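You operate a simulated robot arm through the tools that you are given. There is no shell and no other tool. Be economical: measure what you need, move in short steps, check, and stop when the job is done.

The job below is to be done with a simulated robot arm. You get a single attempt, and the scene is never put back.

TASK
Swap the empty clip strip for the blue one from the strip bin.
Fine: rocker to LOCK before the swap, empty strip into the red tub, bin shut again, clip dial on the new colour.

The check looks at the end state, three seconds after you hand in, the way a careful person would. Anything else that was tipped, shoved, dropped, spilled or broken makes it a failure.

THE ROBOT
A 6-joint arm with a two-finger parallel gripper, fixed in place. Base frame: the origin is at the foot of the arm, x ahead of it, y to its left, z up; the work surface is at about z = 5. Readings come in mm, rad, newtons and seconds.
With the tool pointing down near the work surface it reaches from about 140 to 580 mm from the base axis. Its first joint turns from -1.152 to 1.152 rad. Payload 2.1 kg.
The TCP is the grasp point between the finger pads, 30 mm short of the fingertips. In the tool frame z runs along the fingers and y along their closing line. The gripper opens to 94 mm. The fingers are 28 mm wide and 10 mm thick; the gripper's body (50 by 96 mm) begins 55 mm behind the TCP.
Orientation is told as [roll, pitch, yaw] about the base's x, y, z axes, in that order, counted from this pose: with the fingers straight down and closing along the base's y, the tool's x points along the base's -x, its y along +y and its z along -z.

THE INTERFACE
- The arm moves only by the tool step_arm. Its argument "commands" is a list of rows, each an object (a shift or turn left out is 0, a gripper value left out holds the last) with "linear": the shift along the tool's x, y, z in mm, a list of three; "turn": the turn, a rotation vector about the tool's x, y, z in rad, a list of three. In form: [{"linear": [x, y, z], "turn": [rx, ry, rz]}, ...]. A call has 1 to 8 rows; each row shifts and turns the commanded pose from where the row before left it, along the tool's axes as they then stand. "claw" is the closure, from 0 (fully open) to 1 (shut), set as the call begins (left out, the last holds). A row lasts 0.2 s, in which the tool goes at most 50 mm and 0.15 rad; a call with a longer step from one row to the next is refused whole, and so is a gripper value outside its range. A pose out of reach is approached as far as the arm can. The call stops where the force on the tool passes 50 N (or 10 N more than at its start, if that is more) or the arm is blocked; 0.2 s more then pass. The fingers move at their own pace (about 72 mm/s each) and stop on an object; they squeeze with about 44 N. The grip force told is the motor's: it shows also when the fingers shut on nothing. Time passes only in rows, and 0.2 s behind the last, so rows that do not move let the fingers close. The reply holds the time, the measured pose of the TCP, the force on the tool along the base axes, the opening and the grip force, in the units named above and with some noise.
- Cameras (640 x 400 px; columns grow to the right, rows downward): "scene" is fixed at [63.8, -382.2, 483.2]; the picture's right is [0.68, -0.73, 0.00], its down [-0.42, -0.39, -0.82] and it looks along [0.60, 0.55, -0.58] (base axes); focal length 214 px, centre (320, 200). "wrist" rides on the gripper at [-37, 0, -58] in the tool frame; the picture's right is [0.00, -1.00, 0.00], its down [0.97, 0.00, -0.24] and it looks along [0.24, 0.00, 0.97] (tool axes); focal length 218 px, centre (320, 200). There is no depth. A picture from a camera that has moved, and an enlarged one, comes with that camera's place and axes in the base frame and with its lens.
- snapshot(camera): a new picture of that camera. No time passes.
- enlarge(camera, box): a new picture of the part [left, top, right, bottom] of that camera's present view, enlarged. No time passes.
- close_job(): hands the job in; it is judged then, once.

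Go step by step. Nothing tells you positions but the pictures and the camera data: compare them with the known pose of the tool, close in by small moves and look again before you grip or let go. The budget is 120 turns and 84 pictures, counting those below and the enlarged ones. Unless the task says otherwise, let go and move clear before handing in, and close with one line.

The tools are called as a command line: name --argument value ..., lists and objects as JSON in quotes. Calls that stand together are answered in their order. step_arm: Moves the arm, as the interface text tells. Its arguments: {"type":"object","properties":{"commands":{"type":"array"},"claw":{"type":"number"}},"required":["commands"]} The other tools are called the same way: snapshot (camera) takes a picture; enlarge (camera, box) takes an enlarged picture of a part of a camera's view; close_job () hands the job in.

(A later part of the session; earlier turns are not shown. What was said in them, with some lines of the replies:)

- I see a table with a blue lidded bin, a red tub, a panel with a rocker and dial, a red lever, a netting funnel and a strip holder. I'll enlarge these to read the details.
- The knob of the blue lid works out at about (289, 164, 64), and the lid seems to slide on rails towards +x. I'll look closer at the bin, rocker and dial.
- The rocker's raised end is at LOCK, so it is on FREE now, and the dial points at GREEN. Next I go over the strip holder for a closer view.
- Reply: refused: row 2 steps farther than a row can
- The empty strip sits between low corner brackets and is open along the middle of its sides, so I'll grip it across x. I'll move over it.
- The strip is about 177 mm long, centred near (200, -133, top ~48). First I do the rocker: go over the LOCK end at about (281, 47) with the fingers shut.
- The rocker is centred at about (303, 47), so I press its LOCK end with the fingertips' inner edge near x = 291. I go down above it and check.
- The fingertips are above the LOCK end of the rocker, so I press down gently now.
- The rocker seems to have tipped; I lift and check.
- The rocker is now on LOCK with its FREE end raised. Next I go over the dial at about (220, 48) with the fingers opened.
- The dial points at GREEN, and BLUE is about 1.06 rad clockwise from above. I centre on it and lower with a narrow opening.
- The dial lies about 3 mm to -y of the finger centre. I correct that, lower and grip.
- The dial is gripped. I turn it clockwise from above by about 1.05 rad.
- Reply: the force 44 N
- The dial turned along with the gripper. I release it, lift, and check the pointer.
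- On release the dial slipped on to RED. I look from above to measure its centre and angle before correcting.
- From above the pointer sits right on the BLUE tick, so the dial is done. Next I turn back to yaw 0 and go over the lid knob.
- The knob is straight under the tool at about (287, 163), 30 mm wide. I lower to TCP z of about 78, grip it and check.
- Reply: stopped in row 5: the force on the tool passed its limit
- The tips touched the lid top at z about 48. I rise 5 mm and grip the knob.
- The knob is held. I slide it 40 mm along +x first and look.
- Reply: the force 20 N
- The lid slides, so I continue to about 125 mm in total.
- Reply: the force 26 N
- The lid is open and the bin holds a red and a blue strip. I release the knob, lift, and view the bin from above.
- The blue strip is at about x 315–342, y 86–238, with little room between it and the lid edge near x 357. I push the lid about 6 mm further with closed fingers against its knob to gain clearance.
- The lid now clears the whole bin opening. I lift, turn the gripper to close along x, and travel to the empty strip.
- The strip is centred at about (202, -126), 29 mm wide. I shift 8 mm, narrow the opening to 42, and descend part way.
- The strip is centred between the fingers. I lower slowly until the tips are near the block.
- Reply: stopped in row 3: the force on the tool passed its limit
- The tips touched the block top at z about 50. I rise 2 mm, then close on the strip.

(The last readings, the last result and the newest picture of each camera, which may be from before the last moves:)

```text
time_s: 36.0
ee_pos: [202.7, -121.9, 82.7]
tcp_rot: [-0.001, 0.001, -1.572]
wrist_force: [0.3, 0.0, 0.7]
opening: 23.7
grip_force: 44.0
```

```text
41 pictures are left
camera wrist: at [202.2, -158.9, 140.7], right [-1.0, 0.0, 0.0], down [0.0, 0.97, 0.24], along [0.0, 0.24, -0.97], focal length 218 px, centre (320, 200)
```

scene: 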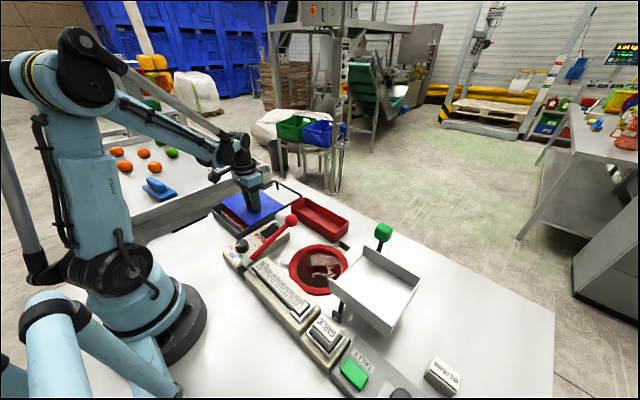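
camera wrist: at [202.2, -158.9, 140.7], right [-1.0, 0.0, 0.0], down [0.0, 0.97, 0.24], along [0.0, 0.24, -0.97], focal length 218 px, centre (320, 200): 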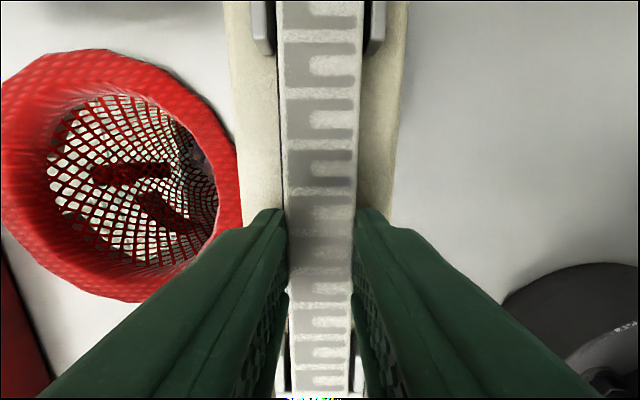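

The strip is held at 23.7 mm. I lift gently and check it comes free.

step_arm --commands '[{"linear": [0, 0, -5]}, {"linear": [0, 0, -8]}, {"linear": [0, 0, -15]}, {"linear": [0, 0, -30]}, {"linear": [0, 0, 0]}]'

snapshot --camera "wrist"

enlarge --camera "scene" --box '[220, 190, 380, 330]'

```text
time_s: 37.2
ee_pos: [199.4, -120.6, 138.3]
tcp_rot: [-0.001, 0.002, -1.571]
wrist_force: [0.2, -0.9, -1.2]
opening: 23.7
grip_force: 44.0
```

```text
40 pictures are left
camera wrist: at [199.8, -156.9, 197.1], right [-1.0, 0.0, 0.0], down [0.0, 0.97, 0.24], along [0.0, 0.24, -0.97], focal length 218 px, centre (320, 200)
```

wrist: 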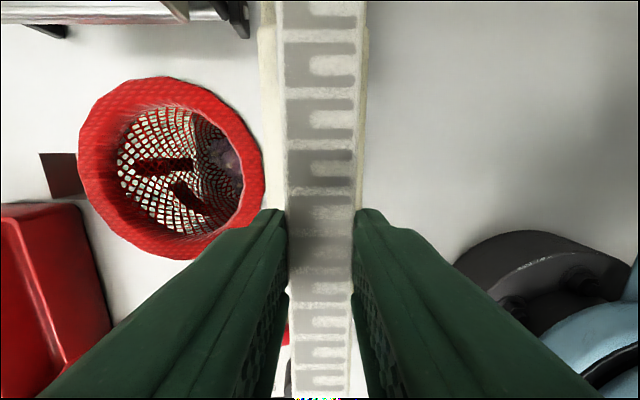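

```text
2.86 times, centred on (300, 260) of scene
camera zoom: at [63.8, -382.2, 483.2], right [0.68, -0.73, 0.0], down [-0.42, -0.39, -0.82], along [0.6, 0.55, -0.58], focal length 613 px, centre (377, 29)
```

zoom: 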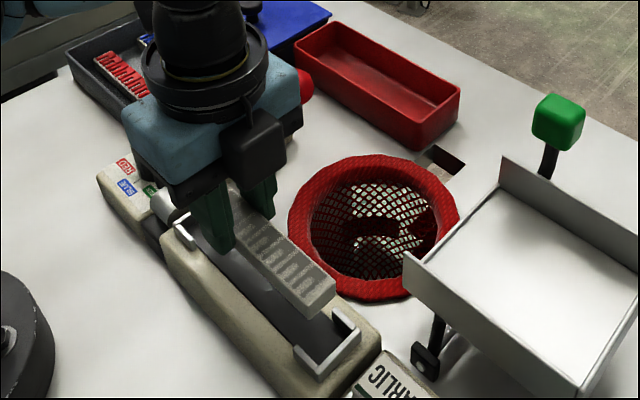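

The empty strip came free. I raise it above the red lever and carry it over the red tub near (459, -6).

step_arm --commands '[{"linear": [0, 0, -40]}, {"linear": [0, 0, -30]}, {"linear": [20, 40, 0]}, {"linear": [20, 40, 0]}, {"linear": [20, 40, 0]}, {"linear": [20, 40, 0]}, {"linear": [20, 40, 0]}, {"linear": [16, 40, 0]}]'

step_arm --commands '[{"linear": [0, 18, 0]}, {"linear": [0, 0, 0]}]'

snapshot --camera "wrist"

snapshot --camera "scene"

```text
time_s: 39.0
ee_pos: [442.3, -4.8, 205.8]
tcp_rot: [-0.003, 0.002, -1.57]
wrist_force: [-0.7, 0.5, 0.7]
opening: 23.8
grip_force: 44.1
```

```text
time_s: 39.6
ee_pos: [461.4, -5.3, 208.7]
tcp_rot: [-0.003, 0.003, -1.571]
wrist_force: [0.0, 0.6, -0.6]
opening: 23.6
grip_force: 43.7
```

```text
38 pictures are left
camera wrist: at [460.8, -42.3, 266.1], right [-1.0, 0.0, 0.0], down [0.0, 0.97, 0.24], along [0.0, 0.24, -0.97], focal length 218 px, centre (320, 200)
```

wrist: 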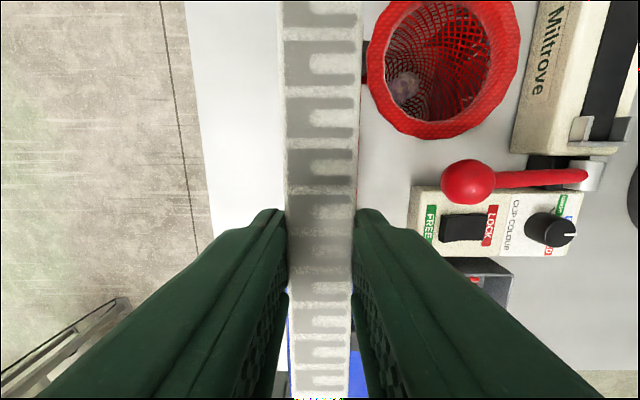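

```text
37 pictures are left
```

scene: 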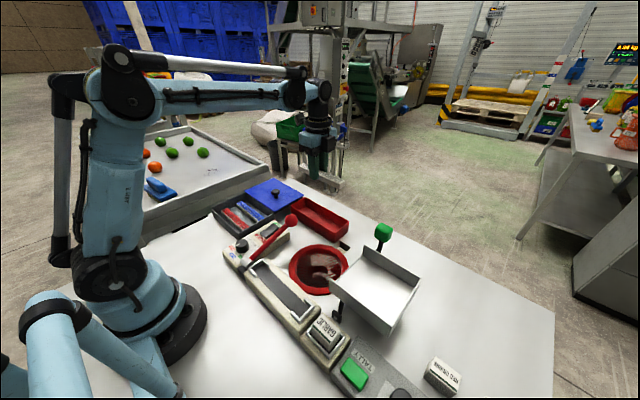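

The strip hides the tub in the wrist view, so I check the alignment in the enlarged scene view.

enlarge --camera "scene" --box '[260, 130, 380, 250]'

```text
3.33 times, centred on (320, 190) of scene
camera zoom: at [63.9, -382.2, 483.2], right [0.68, -0.73, 0.0], down [-0.42, -0.39, -0.82], along [0.6, 0.55, -0.58], focal length 715 px, centre (320, 233)
```

zoom: 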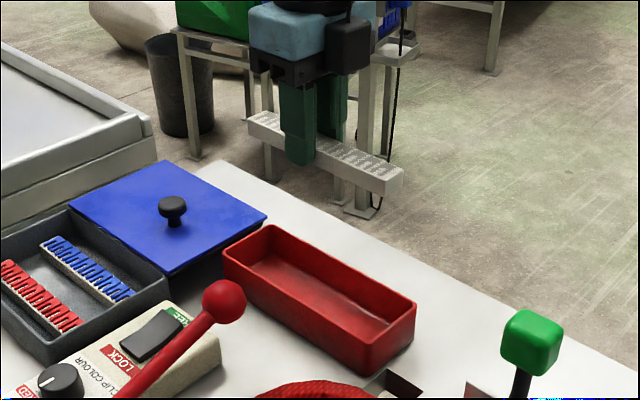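

The strip lines up with the tub. I shift 4 mm and lower to just above the rim.

step_arm --commands '[{"linear": [4, -2, 30]}, {"linear": [0, 0, 40]}, {"linear": [0, 0, 25]}, {"linear": [0, 0, 0]}]'

enlarge --camera "scene" --box '[260, 130, 380, 250]'

snapshot --camera "wrist"

```text
time_s: 40.6
ee_pos: [458.6, -0.7, 117.7]
tcp_rot: [-0.002, 0.002, -1.573]
wrist_force: [-0.6, -0.1, -0.2]
opening: 23.8
grip_force: 43.5
```

```text
3.33 times, centred on (320, 190) of scene
camera zoom: at [63.8, -382.2, 483.2], right [0.68, -0.73, 0.0], down [-0.42, -0.39, -0.82], along [0.6, 0.55, -0.58], focal length 715 px, centre (320, 233)
```

zoom: 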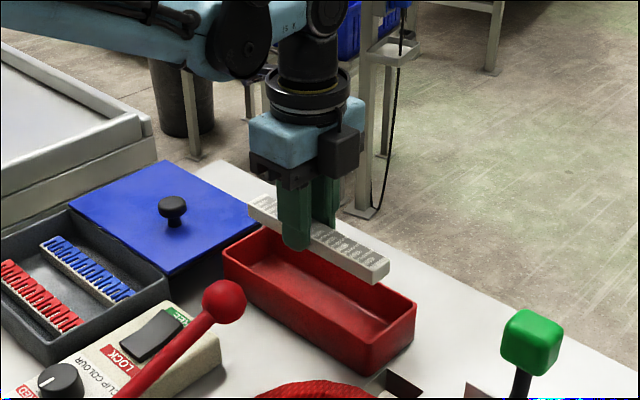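

```text
34 pictures are left
camera wrist: at [458.2, -37.5, 174.9], right [-1.0, 0.0, 0.0], down [0.0, 0.97, 0.24], along [0.0, 0.24, -0.97], focal length 218 px, centre (320, 200)
```

wrist: 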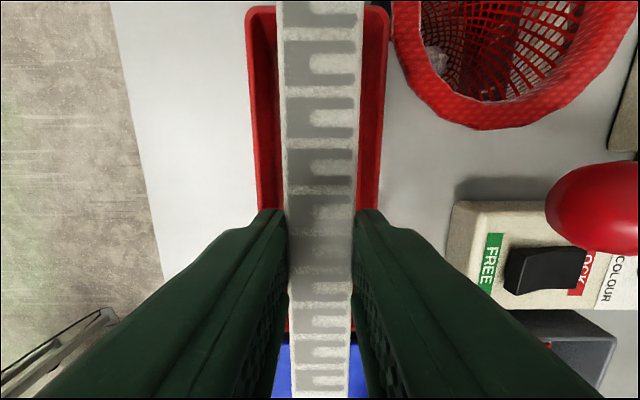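

The strip is well centred over the tub, so I lower it in until it rests.

step_arm --commands '[{"linear": [0, 0, 25]}, {"linear": [0, 0, 20]}, {"linear": [0, 0, 8]}, {"linear": [0, 0, 4]}, {"linear": [0, 0, 3]}, {"linear": [0, 0, 3]}, {"linear": [0, 0, 0]}]'

enlarge --camera "scene" --box '[260, 130, 380, 250]'

```text
time_s: 42.2
ee_pos: [459.7, -4.1, 51.4]
tcp_rot: [0.0, 0.0, -1.57]
wrist_force: [0.1, 0.2, -0.5]
opening: 23.7
grip_force: 43.6
```

```text
3.33 times, centred on (320, 190) of scene
camera zoom: at [63.8, -382.2, 483.2], right [0.68, -0.73, 0.0], down [-0.42, -0.39, -0.82], along [0.6, 0.55, -0.58], focal length 715 px, centre (320, 233)
```

zoom: 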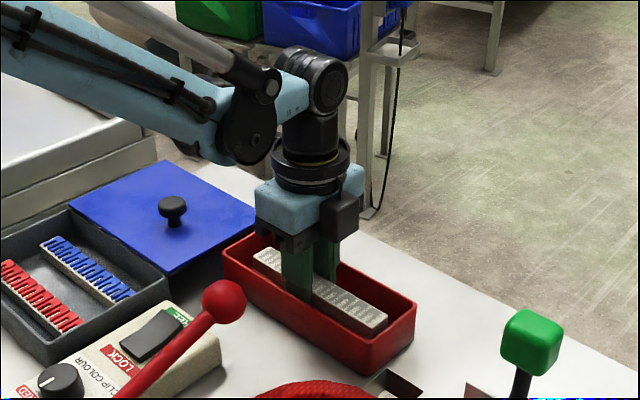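

No contact yet, so I lower a little more until it touches the floor of the tub.

step_arm --commands '[{"linear": [0, 0, 3]}, {"linear": [0, 0, 3]}, {"linear": [0, 0, 3]}, {"linear": [0, 0, 0]}]'

```text
time_s: 43.2
ee_pos: [460.3, -1.9, 41.7]
tcp_rot: [-0.002, 0.0, -1.572]
wrist_force: [-0.4, 0.2, -0.3]
opening: 23.6
grip_force: 44.1
```

The tips are at about z 12, just above the tub floor. I open slightly and rise.

step_arm --commands '[{"linear": [0, 0, 0]}, {"linear": [0, 0, 0]}, {"linear": [0, 0, -20]}, {"linear": [0, 0, -45]}, {"linear": [0, 0, -45]}, {"linear": [0, 0, -45]}, {"linear": [0, 0, 0]}]' --claw 0.6

enlarge --camera "scene" --box '[200, 150, 380, 270]'

```text
time_s: 44.8
ee_pos: [458.3, -2.5, 195.8]
tcp_rot: [-0.003, 0.003, -1.572]
wrist_force: [-0.2, 0.4, -0.1]
opening: 37.8
grip_force: 0.1
```

```text
3.33 times, centred on (290, 210) of scene
camera zoom: at [63.8, -382.2, 483.2], right [0.68, -0.73, 0.0], down [-0.42, -0.39, -0.82], along [0.6, 0.55, -0.58], focal length 715 px, centre (420, 167)
```

zoom: 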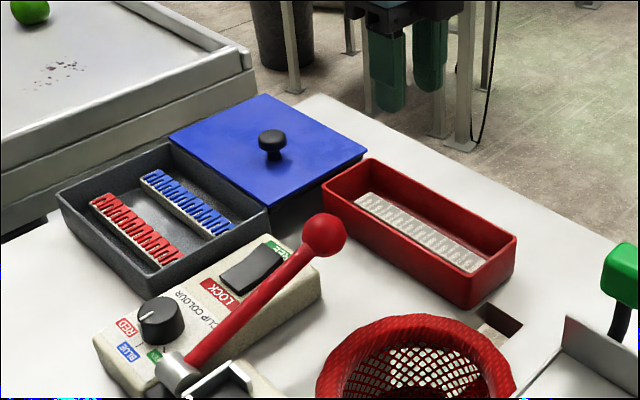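

The empty strip lies flat in the tub. Next I move over the blue strip at about (328, 192).

step_arm --commands '[{"linear": [38, -26, 0]}, {"linear": [38, -26, 0]}, {"linear": [38, -26, 0]}, {"linear": [38, -26, 0]}, {"linear": [38, -26, 0]}, {"linear": [2, 0, 30]}, {"linear": [0, 0, 20]}, {"linear": [0, 0, 0]}]'

snapshot --camera "wrist"

```text
time_s: 46.6
ee_pos: [329.3, 190.6, 147.5]
tcp_rot: [-0.001, -0.001, -1.57]
wrist_force: [-0.6, 0.0, 0.1]
opening: 37.6
grip_force: 0.1
```

```text
31 pictures are left
camera wrist: at [328.9, 154.1, 205.2], right [-1.0, 0.0, 0.0], down [0.0, 0.97, 0.24], along [0.0, 0.24, -0.97], focal length 218 px, centre (320, 200)
```

wrist: 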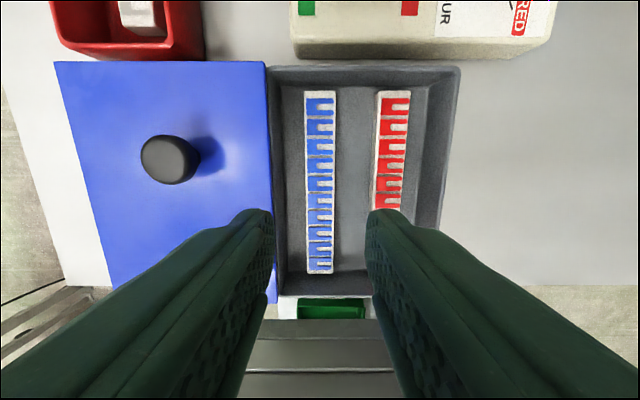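

The blue strip is centred between the fingers at (329, 191). I narrow the opening to about 32 and descend.

step_arm --commands '[{"linear": [0, 0, 30]}, {"linear": [0, 0, 30]}, {"linear": [0, 0, 20]}, {"linear": [0, 0, 0]}]' --claw 0.66

snapshot --camera "wrist"

enlarge --camera "scene" --box '[200, 160, 300, 240]'

```text
time_s: 47.6
ee_pos: [328.3, 192.1, 68.0]
tcp_rot: [-0.002, 0.003, -1.571]
wrist_force: [-0.3, 0.2, 0.2]
opening: 32.1
grip_force: 0.1
```

```text
30 pictures are left
camera wrist: at [327.8, 154.9, 126.0], right [-1.0, 0.0, 0.0], down [0.0, 0.97, 0.24], along [0.0, 0.24, -0.97], focal length 218 px, centre (320, 200)
```

wrist: 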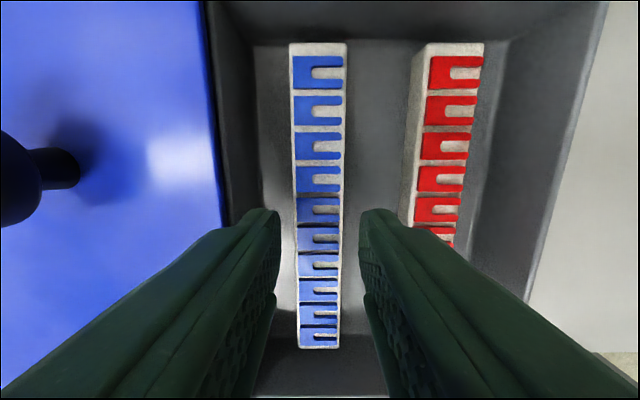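

```text
5.00 times, centred on (250, 200) of scene
camera zoom: at [63.8, -382.2, 483.2], right [0.68, -0.73, 0.0], down [-0.42, -0.39, -0.82], along [0.6, 0.55, -0.58], focal length 1072 px, centre (670, 200)
```

zoom: 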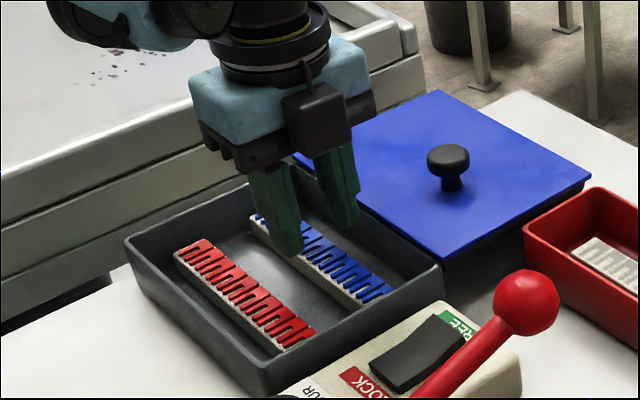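

Clearances look good on both sides, so I lower gently to feel for the bin floor.

step_arm --commands '[{"linear": [0, 0, 10]}, {"linear": [0, 0, 6]}, {"linear": [0, 0, 4]}, {"linear": [0, 0, 3]}, {"linear": [0, 0, 3]}, {"linear": [0, 0, 0]}]'

enlarge --camera "scene" --box '[220, 180, 280, 230]'

```text
time_s: 49.0
ee_pos: [328.2, 190.3, 42.5]
tcp_rot: [-0.002, 0.003, -1.571]
wrist_force: [-0.5, -0.5, 0.4]
opening: 31.9
grip_force: 0.0
```

```text
8.00 times, centred on (250, 205) of scene
camera zoom: at [63.8, -382.2, 483.2], right [0.68, -0.73, 0.0], down [-0.42, -0.39, -0.82], along [0.6, 0.55, -0.58], focal length 1716 px, centre (880, 160)
```

zoom: 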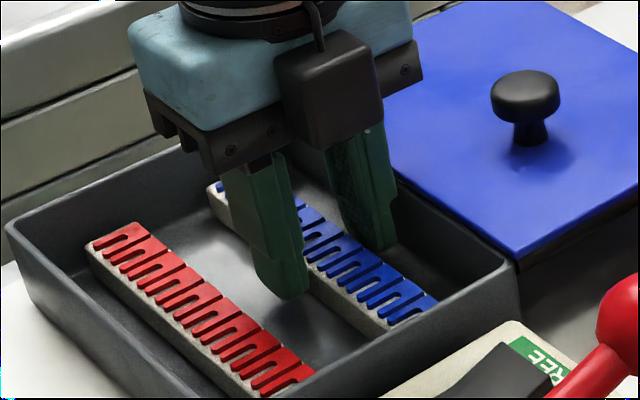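

The tips are around z 12, close to the floor. I raise 2 mm and grip the blue strip.

step_arm --commands '[{"linear": [0, 0, -2]}, {"linear": [0, 0, 0]}, {"linear": [0, 0, 0]}, {"linear": [0, 0, 0]}]' --claw 1

step_arm --commands '[{"linear": [0, 0, -5]}, {"linear": [0, 0, -20]}, {"linear": [0, 0, -40]}, {"linear": [0, 0, -45]}, {"linear": [0, 0, -40]}, {"linear": [0, 0, 0]}]'

snapshot --camera "wrist"

enlarge --camera "scene" --box '[200, 110, 320, 240]'

```text
time_s: 50.0
ee_pos: [327.5, 188.9, 44.3]
tcp_rot: [-0.001, 0.001, -1.572]
wrist_force: [-0.4, 0.2, 0.2]
opening: 23.6
grip_force: 44.4
```

```text
time_s: 51.4
ee_pos: [330.9, 187.1, 196.4]
tcp_rot: [-0.002, 0.002, -1.571]
wrist_force: [0.0, 0.0, -0.7]
opening: 23.9
grip_force: 44.0
```

```text
27 pictures are left
camera wrist: at [330.3, 151.1, 254.6], right [-1.0, 0.0, 0.0], down [0.0, 0.97, 0.24], along [0.0, 0.24, -0.97], focal length 218 px, centre (320, 200)
```

wrist: 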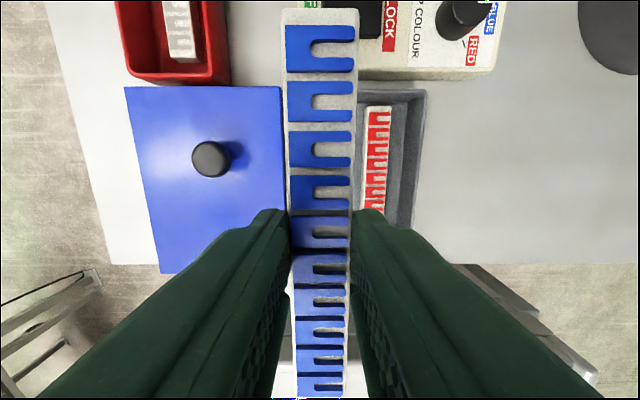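

```text
3.08 times, centred on (260, 175) of scene
camera zoom: at [63.8, -382.2, 483.2], right [0.68, -0.73, 0.0], down [-0.42, -0.39, -0.82], along [0.6, 0.55, -0.58], focal length 660 px, centre (505, 277)
```

zoom: 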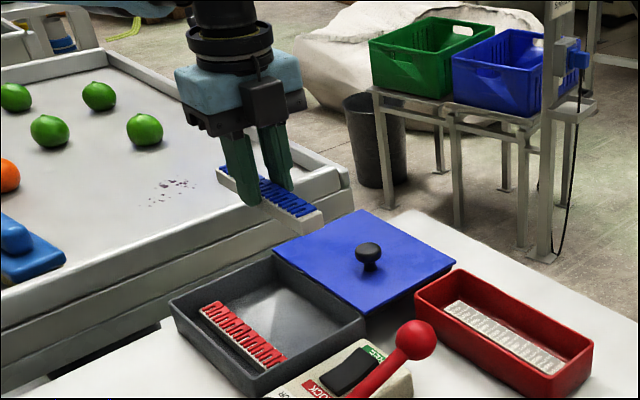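

The blue strip is held at its centre. I carry it over the holder and look at how it sits relative to the corner brackets.

step_arm --commands '[{"linear": [-39.5, -16, 0]}, {"linear": [-39.5, -16, 0]}, {"linear": [-39.5, -16, 0]}, {"linear": [-39.5, -16, 0]}, {"linear": [-39.5, -16, 0]}, {"linear": [-39.5, -16, 0]}, {"linear": [-39.5, -16, 0]}, {"linear": [-39.5, -14, 0]}]'

step_arm --commands '[{"linear": [0, 0, 35]}, {"linear": [0, 0, 30]}, {"linear": [0, 0, 0]}]'

snapshot --camera "wrist"

enlarge --camera "scene" --box '[230, 210, 350, 340]'

```text
time_s: 53.2
ee_pos: [201.6, -129.1, 193.7]
tcp_rot: [-0.001, 0.003, -1.57]
wrist_force: [0.6, 0.8, -0.7]
opening: 23.5
grip_force: 44.3
```

```text
time_s: 54.0
ee_pos: [201.8, -127.4, 129.3]
tcp_rot: [-0.002, 0.001, -1.57]
wrist_force: [-0.5, -0.1, 0.1]
opening: 23.6
grip_force: 43.8
```

```text
25 pictures are left
camera wrist: at [200.8, -164.5, 186.7], right [-1.0, 0.0, 0.0], down [0.0, 0.97, 0.24], along [0.0, 0.24, -0.97], focal length 218 px, centre (320, 200)
```

wrist: 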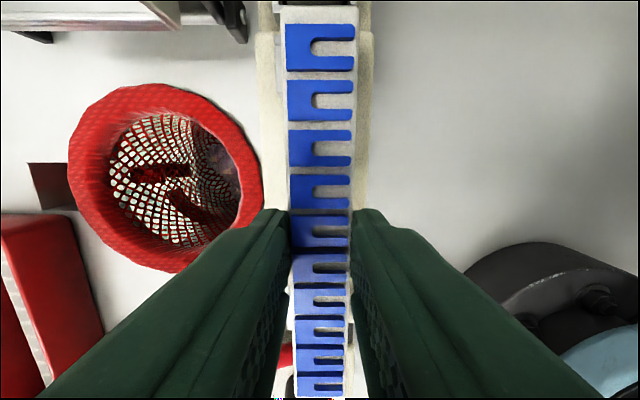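

```text
3.08 times, centred on (290, 275) of scene
camera zoom: at [63.8, -382.2, 483.2], right [0.68, -0.73, 0.0], down [-0.42, -0.39, -0.82], along [0.6, 0.55, -0.58], focal length 660 px, centre (412, -31)
```

zoom: 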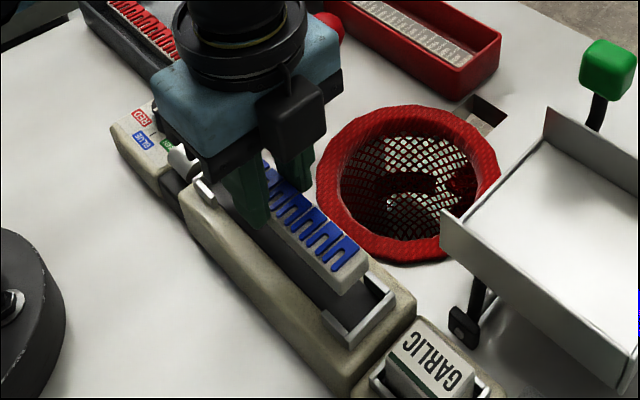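

The strip hangs above the slot. I lower closer to compare its end with the brackets.

step_arm --commands '[{"linear": [0, 0, 20]}, {"linear": [0, 0, 12]}, {"linear": [0, 0, 0]}]'

snapshot --camera "wrist"

enlarge --camera "scene" --box '[240, 240, 340, 330]'

```text
time_s: 54.8
ee_pos: [202.1, -125.0, 96.4]
tcp_rot: [-0.004, 0.001, -1.571]
wrist_force: [-1.2, -5.8, 14.4]
opening: 23.7
grip_force: 43.9
```

```text
23 pictures are left
camera wrist: at [201.6, -162.6, 153.5], right [-1.0, 0.0, 0.0], down [0.0, 0.97, 0.24], along [0.0, 0.24, -0.97], focal length 218 px, centre (320, 200)
```

wrist: 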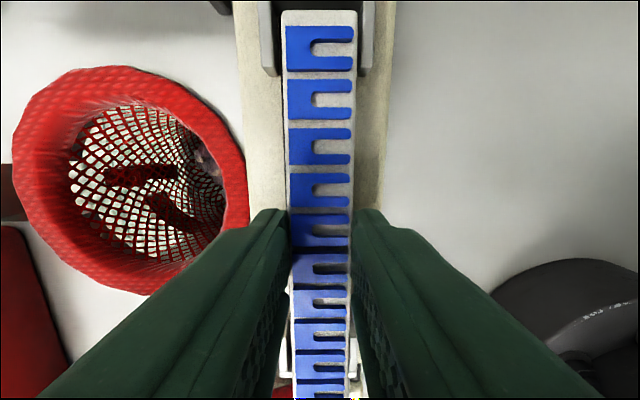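

```text
4.44 times, centred on (290, 285) of scene
camera zoom: at [63.8, -382.2, 483.3], right [0.68, -0.73, 0.0], down [-0.42, -0.39, -0.82], along [0.6, 0.55, -0.58], focal length 953 px, centre (453, -178)
```

zoom: 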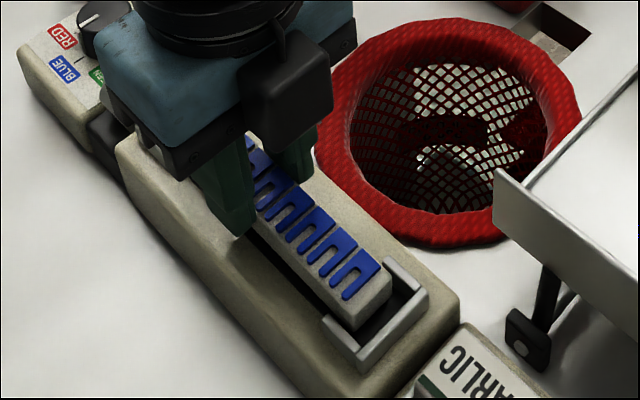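

The +y end caught on its bracket, as the strip is about 5–6 mm too far to +y. I raise it, shift and look again.

step_arm --commands '[{"linear": [0, 0, -8]}, {"linear": [-5.5, 0.5, 0]}, {"linear": [0, 0, 0]}]'

snapshot --camera "wrist"

enlarge --camera "scene" --box '[240, 240, 340, 330]'

```text
time_s: 55.6
ee_pos: [202.5, -131.5, 104.6]
tcp_rot: [-0.002, 0.003, -1.57]
wrist_force: [-0.8, -0.2, -0.2]
opening: 23.4
grip_force: 44.2
```

```text
21 pictures are left
camera wrist: at [202.5, -168.1, 162.2], right [-1.0, 0.0, 0.0], down [0.0, 0.97, 0.24], along [0.0, 0.24, -0.97], focal length 218 px, centre (320, 200)
```

wrist: 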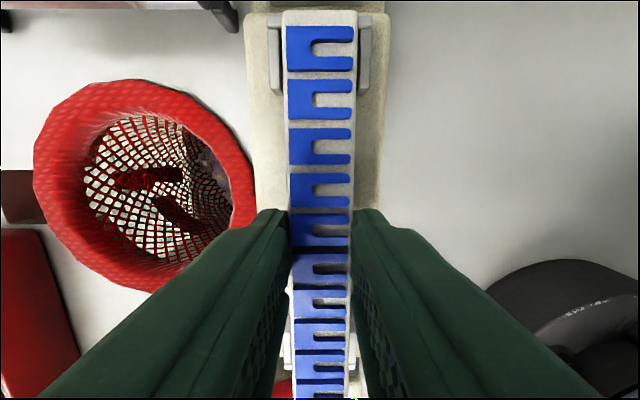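

```text
4.44 times, centred on (290, 285) of scene
camera zoom: at [63.8, -382.2, 483.2], right [0.68, -0.73, 0.0], down [-0.42, -0.39, -0.82], along [0.6, 0.55, -0.58], focal length 953 px, centre (453, -178)
```

zoom: 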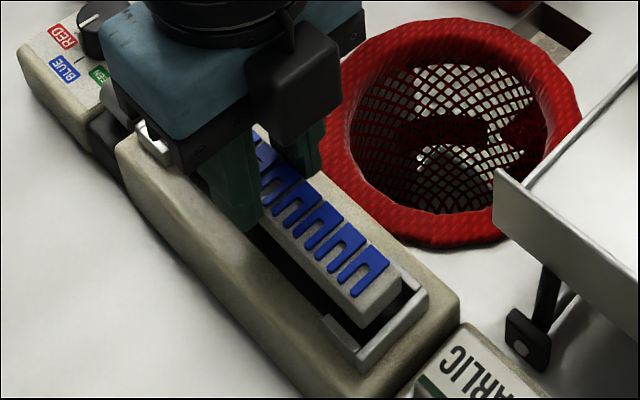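

Working through the views, the strip's end is now at y of about -210, against -209.4 for the original strip. It should seat at TCP z of about 89, so I lower slowly.

step_arm --commands '[{"linear": [0.5, 0, 5]}, {"linear": [0, 0, 3]}, {"linear": [0, 0, 3]}, {"linear": [0, 0, 2]}, {"linear": [0, 0, 1]}, {"linear": [0, 0, 0]}]'

enlarge --camera "scene" --box '[240, 240, 340, 330]'

snapshot --camera "wrist"

```text
time_s: 57.0
ee_pos: [204.3, -131.1, 91.2]
tcp_rot: [-0.002, 0.002, -1.57]
wrist_force: [0.9, 2.9, 13.3]
opening: 23.7
grip_force: 44.8
```

```text
4.44 times, centred on (290, 285) of scene
camera zoom: at [63.8, -382.2, 483.3], right [0.68, -0.73, 0.0], down [-0.42, -0.39, -0.82], along [0.6, 0.55, -0.58], focal length 953 px, centre (453, -178)
```

zoom: 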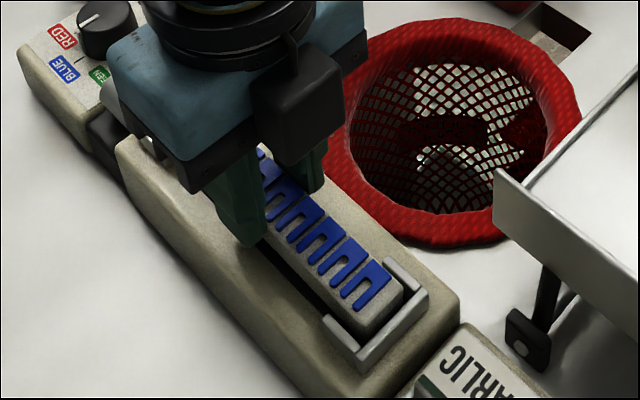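

```text
18 pictures are left
camera wrist: at [203.0, -168.0, 148.8], right [-1.0, 0.0, 0.0], down [0.0, 0.97, 0.24], along [0.0, 0.24, -0.97], focal length 218 px, centre (320, 200)
```

wrist: 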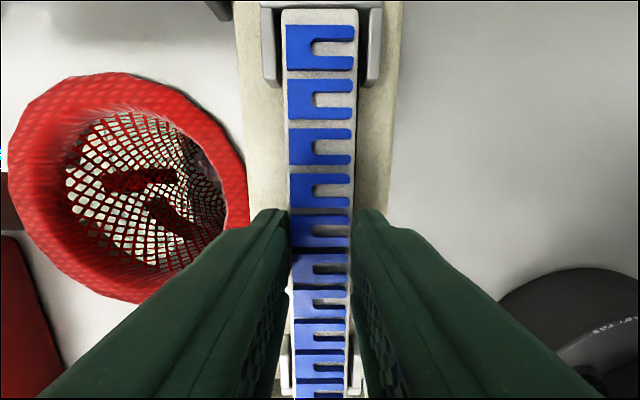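

The strip is down between the brackets with light contact. I release by opening to about 36, rise and inspect.

step_arm --commands '[{"linear": [0, 0, 0]}, {"linear": [0, 0, 0]}, {"linear": [0, 0, -20]}, {"linear": [0, 0, -30]}, {"linear": [0, 0, -40]}, {"linear": [0, 0, 0]}]' --claw 0.6

snapshot --camera "wrist"

enlarge --camera "scene" --box '[240, 240, 340, 330]'

```text
time_s: 58.4
ee_pos: [203.8, -134.2, 181.5]
tcp_rot: [-0.004, 0.0, -1.571]
wrist_force: [-0.9, 1.2, -0.5]
opening: 37.9
grip_force: 0.1
```

```text
17 pictures are left
camera wrist: at [203.3, -170.2, 239.6], right [-1.0, 0.0, 0.0], down [0.0, 0.97, 0.24], along [0.0, 0.24, -0.97], focal length 218 px, centre (320, 200)
```

wrist: 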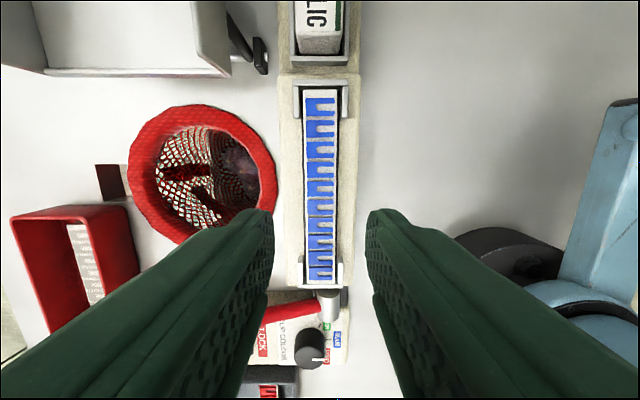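

```text
4.44 times, centred on (290, 285) of scene
camera zoom: at [63.8, -382.2, 483.2], right [0.68, -0.73, 0.0], down [-0.42, -0.39, -0.82], along [0.6, 0.55, -0.58], focal length 953 px, centre (453, -178)
```

zoom: 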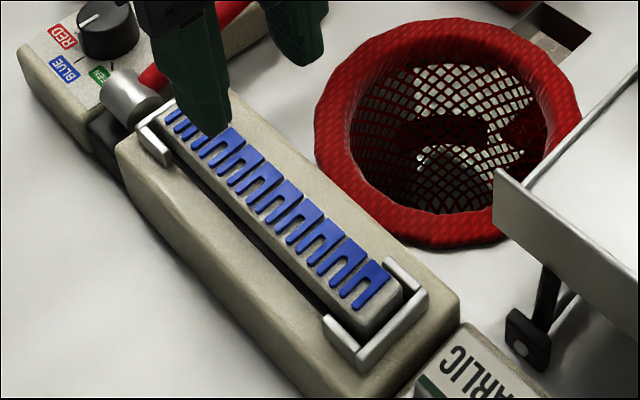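

The blue strip lies between the brackets like the old one. I enlarge it to make sure it is fully seated.

enlarge --camera "wrist" --box '[250, 70, 390, 300]'

enlarge --camera "scene" --box '[260, 255, 325, 325]'

```text
1.74 times, centred on (320, 185) of wrist
camera zoom: at [203.3, -170.2, 239.6], right [-1.0, 0.0, 0.0], down [0.0, 0.97, 0.24], along [0.0, 0.24, -0.97], focal length 380 px, centre (320, 226)
```

zoom: 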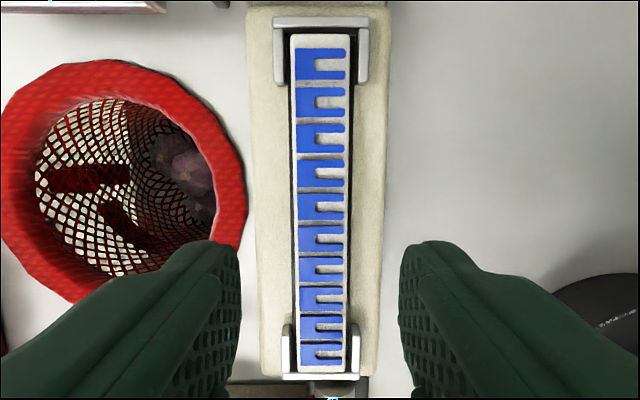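

```text
5.71 times, centred on (292, 290) of scene
camera zoom: at [63.8, -382.2, 483.2], right [0.68, -0.73, 0.0], down [-0.42, -0.39, -0.82], along [0.6, 0.55, -0.58], focal length 1226 px, centre (477, -314)
```

zoom: 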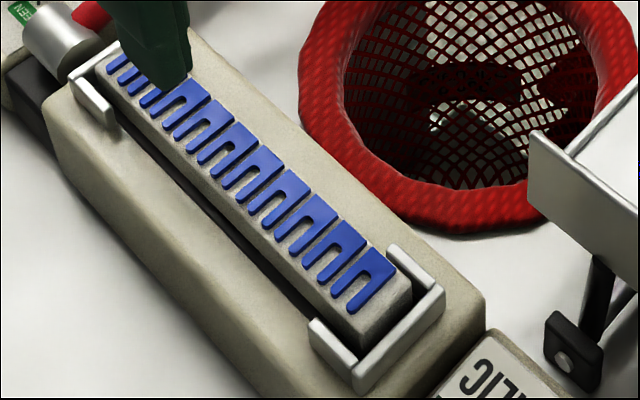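

The strip is level and inside all the brackets. Next I go to the lid knob near (420, 163) to shut the bin.

step_arm --commands '[{"linear": [36, 27, -20]}, {"linear": [37, 27, 0]}, {"linear": [37, 27, 0]}, {"linear": [37, 27, 0]}, {"linear": [37, 27, 0]}, {"linear": [37, 27, 0]}, {"linear": [37, 27, 0]}, {"linear": [37, 27, 0]}]' --claw 0.4

step_arm --commands '[{"linear": [0, 0, 30]}, {"linear": [0, 0, 20]}, {"linear": [0, 0, 0]}]'

snapshot --camera "wrist"

```text
time_s: 60.2
ee_pos: [418.3, 163.2, 199.0]
tcp_rot: [-0.001, 0.002, -1.573]
wrist_force: [0.0, -0.8, 1.8]
opening: 56.2
grip_force: 0.1
```

```text
time_s: 61.0
ee_pos: [418.5, 165.1, 148.5]
tcp_rot: [-0.002, 0.001, -1.572]
wrist_force: [-0.7, -0.5, 0.2]
opening: 56.6
grip_force: 0.1
```

```text
13 pictures are left
camera wrist: at [418.7, 127.5, 207.4], right [-1.0, 0.0, 0.0], down [0.0, 0.97, 0.24], along [0.0, 0.24, -0.97], focal length 218 px, centre (320, 200)
```

wrist: 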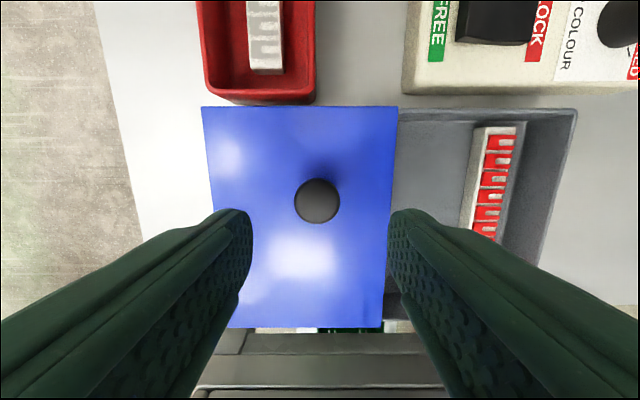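

The knob is centred at about (421, 162). I lower to TCP z 83 and grip it.

step_arm --commands '[{"linear": [-2, 2, 30]}, {"linear": [0, 0, 25]}, {"linear": [0, 0, 10]}, {"linear": [0, 0, 0]}]'

step_arm --commands '[{"linear": [0, 0, 0]}, {"linear": [0, 0, 0]}, {"linear": [0, 0, 0]}]' --claw 1

```text
time_s: 62.0
ee_pos: [422.0, 164.5, 85.2]
tcp_rot: [-0.001, 0.003, -1.571]
wrist_force: [-0.2, -0.2, -0.8]
opening: 56.5
grip_force: 0.1
```

```text
time_s: 62.8
ee_pos: [423.2, 163.4, 86.7]
tcp_rot: [-0.002, 0.002, -1.57]
wrist_force: [-0.2, -0.5, -4.0]
opening: 29.0
grip_force: 44.8
```

The knob is held. I slide the lid back toward x of about 288.

step_arm --commands '[{"linear": [0, -15, 0]}, {"linear": [0, -15, 0]}, {"linear": [0, -15, 0]}, {"linear": [0, -15, 0]}, {"linear": [0, -15, 0]}, {"linear": [0, -15, 0]}, {"linear": [0, -15, 0]}, {"linear": [0, -12, 0]}]'

step_arm --commands '[{"linear": [0, -6, 0]}, {"linear": [0, -5, 0]}, {"linear": [0, -4, 0]}, {"linear": [0, -2, 0]}, {"linear": [0, 0, 0]}]'

enlarge --camera "scene" --box '[200, 160, 320, 250]'

```text
time_s: 64.6
ee_pos: [305.7, 162.7, 86.6]
tcp_rot: [0.001, 0.0, -1.572]
wrist_force: [0.3, -3.6, 6.6]
opening: 28.8
grip_force: 45.1
```

```text
time_s: 65.8
ee_pos: [288.8, 163.6, 85.8]
tcp_rot: [-0.003, 0.003, -1.57]
wrist_force: [-0.4, -0.7, 34.8]
opening: 28.8
grip_force: 45.1
```

```text
4.44 times, centred on (260, 205) of scene
camera zoom: at [63.7, -382.3, 483.2], right [0.68, -0.73, 0.0], down [-0.42, -0.39, -0.82], along [0.6, 0.55, -0.58], focal length 953 px, centre (587, 178)
```

zoom: 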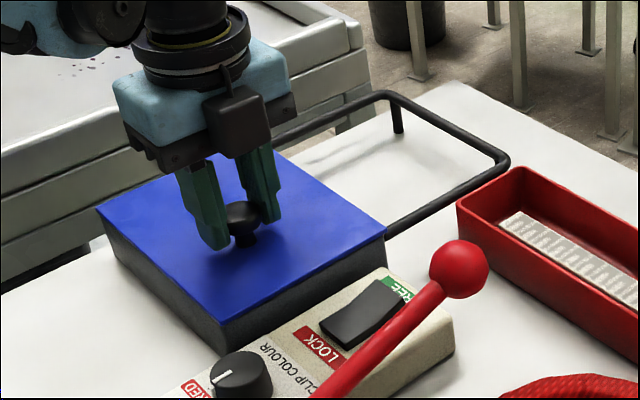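

The lid looks shut. I release, lift off, and compare it with its starting position.

step_arm --commands '[{"linear": [0, 0, 0]}, {"linear": [0, 0, 0]}, {"linear": [0, 0, -30]}, {"linear": [0, 0, -45]}, {"linear": [0, 0, -40]}, {"linear": [0, 0, 0]}]' --claw 0.4

snapshot --camera "wrist"

enlarge --camera "scene" --box '[205, 170, 305, 230]'

```text
time_s: 67.2
ee_pos: [288.7, 161.1, 200.0]
tcp_rot: [-0.002, 0.002, -1.572]
wrist_force: [-0.2, -0.6, 0.3]
opening: 56.3
grip_force: 0.0
```

```text
11 pictures are left
camera wrist: at [289.5, 125.3, 258.0], right [-1.0, 0.0, 0.0], down [0.0, 0.97, 0.24], along [0.0, 0.24, -0.97], focal length 218 px, centre (320, 200)
```

wrist: 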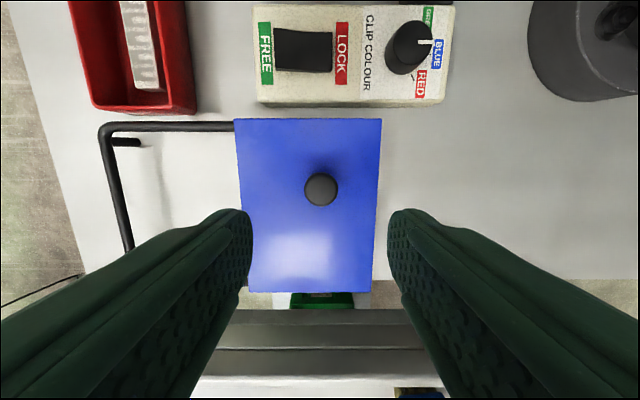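

```text
6.40 times, centred on (255, 200) of scene
camera zoom: at [63.8, -382.2, 483.2], right [0.68, -0.73, 0.0], down [-0.42, -0.39, -0.82], along [0.6, 0.55, -0.58], focal length 1373 px, centre (736, 200)
```

zoom: 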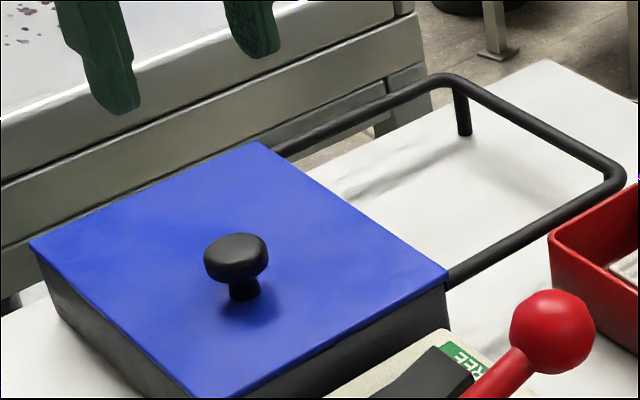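

The lid is back within about a millimetre of its starting position. I check the dial and rocker once more from above.

enlarge --camera "wrist" --box '[350, 0, 470, 110]'

snapshot --camera "scene"

```text
3.64 times, centred on (410, 55) of wrist
camera zoom: at [289.5, 125.3, 258.0], right [-1.0, 0.0, 0.0], down [0.0, 0.97, 0.24], along [0.0, 0.24, -0.97], focal length 794 px, centre (-7, 727)
```

zoom: 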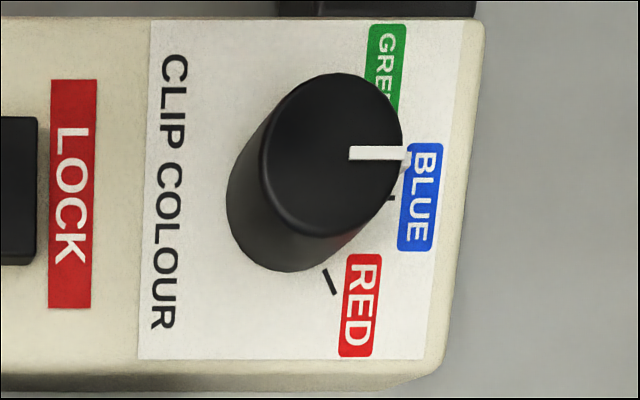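

```text
8 pictures are left
```

scene: 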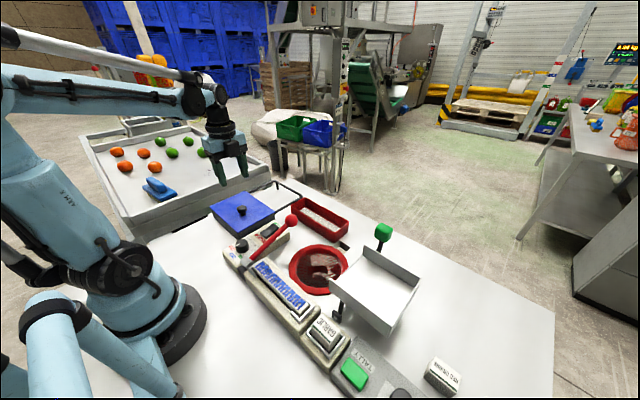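

Everything looks right: the dial points along the BLUE tick, the rocker is on LOCK, the blue strip is seated, the empty one is in the red tub and the bin is shut. The arm is clear, so I hand in.

close_job

```text
The job is handed in.
```

The job is handed in: rocker set to LOCK before the swap, blue strip seated in the holder, empty strip in the red tub, bin shut to within about 1 mm of where its lid started, and clip dial on BLUE.
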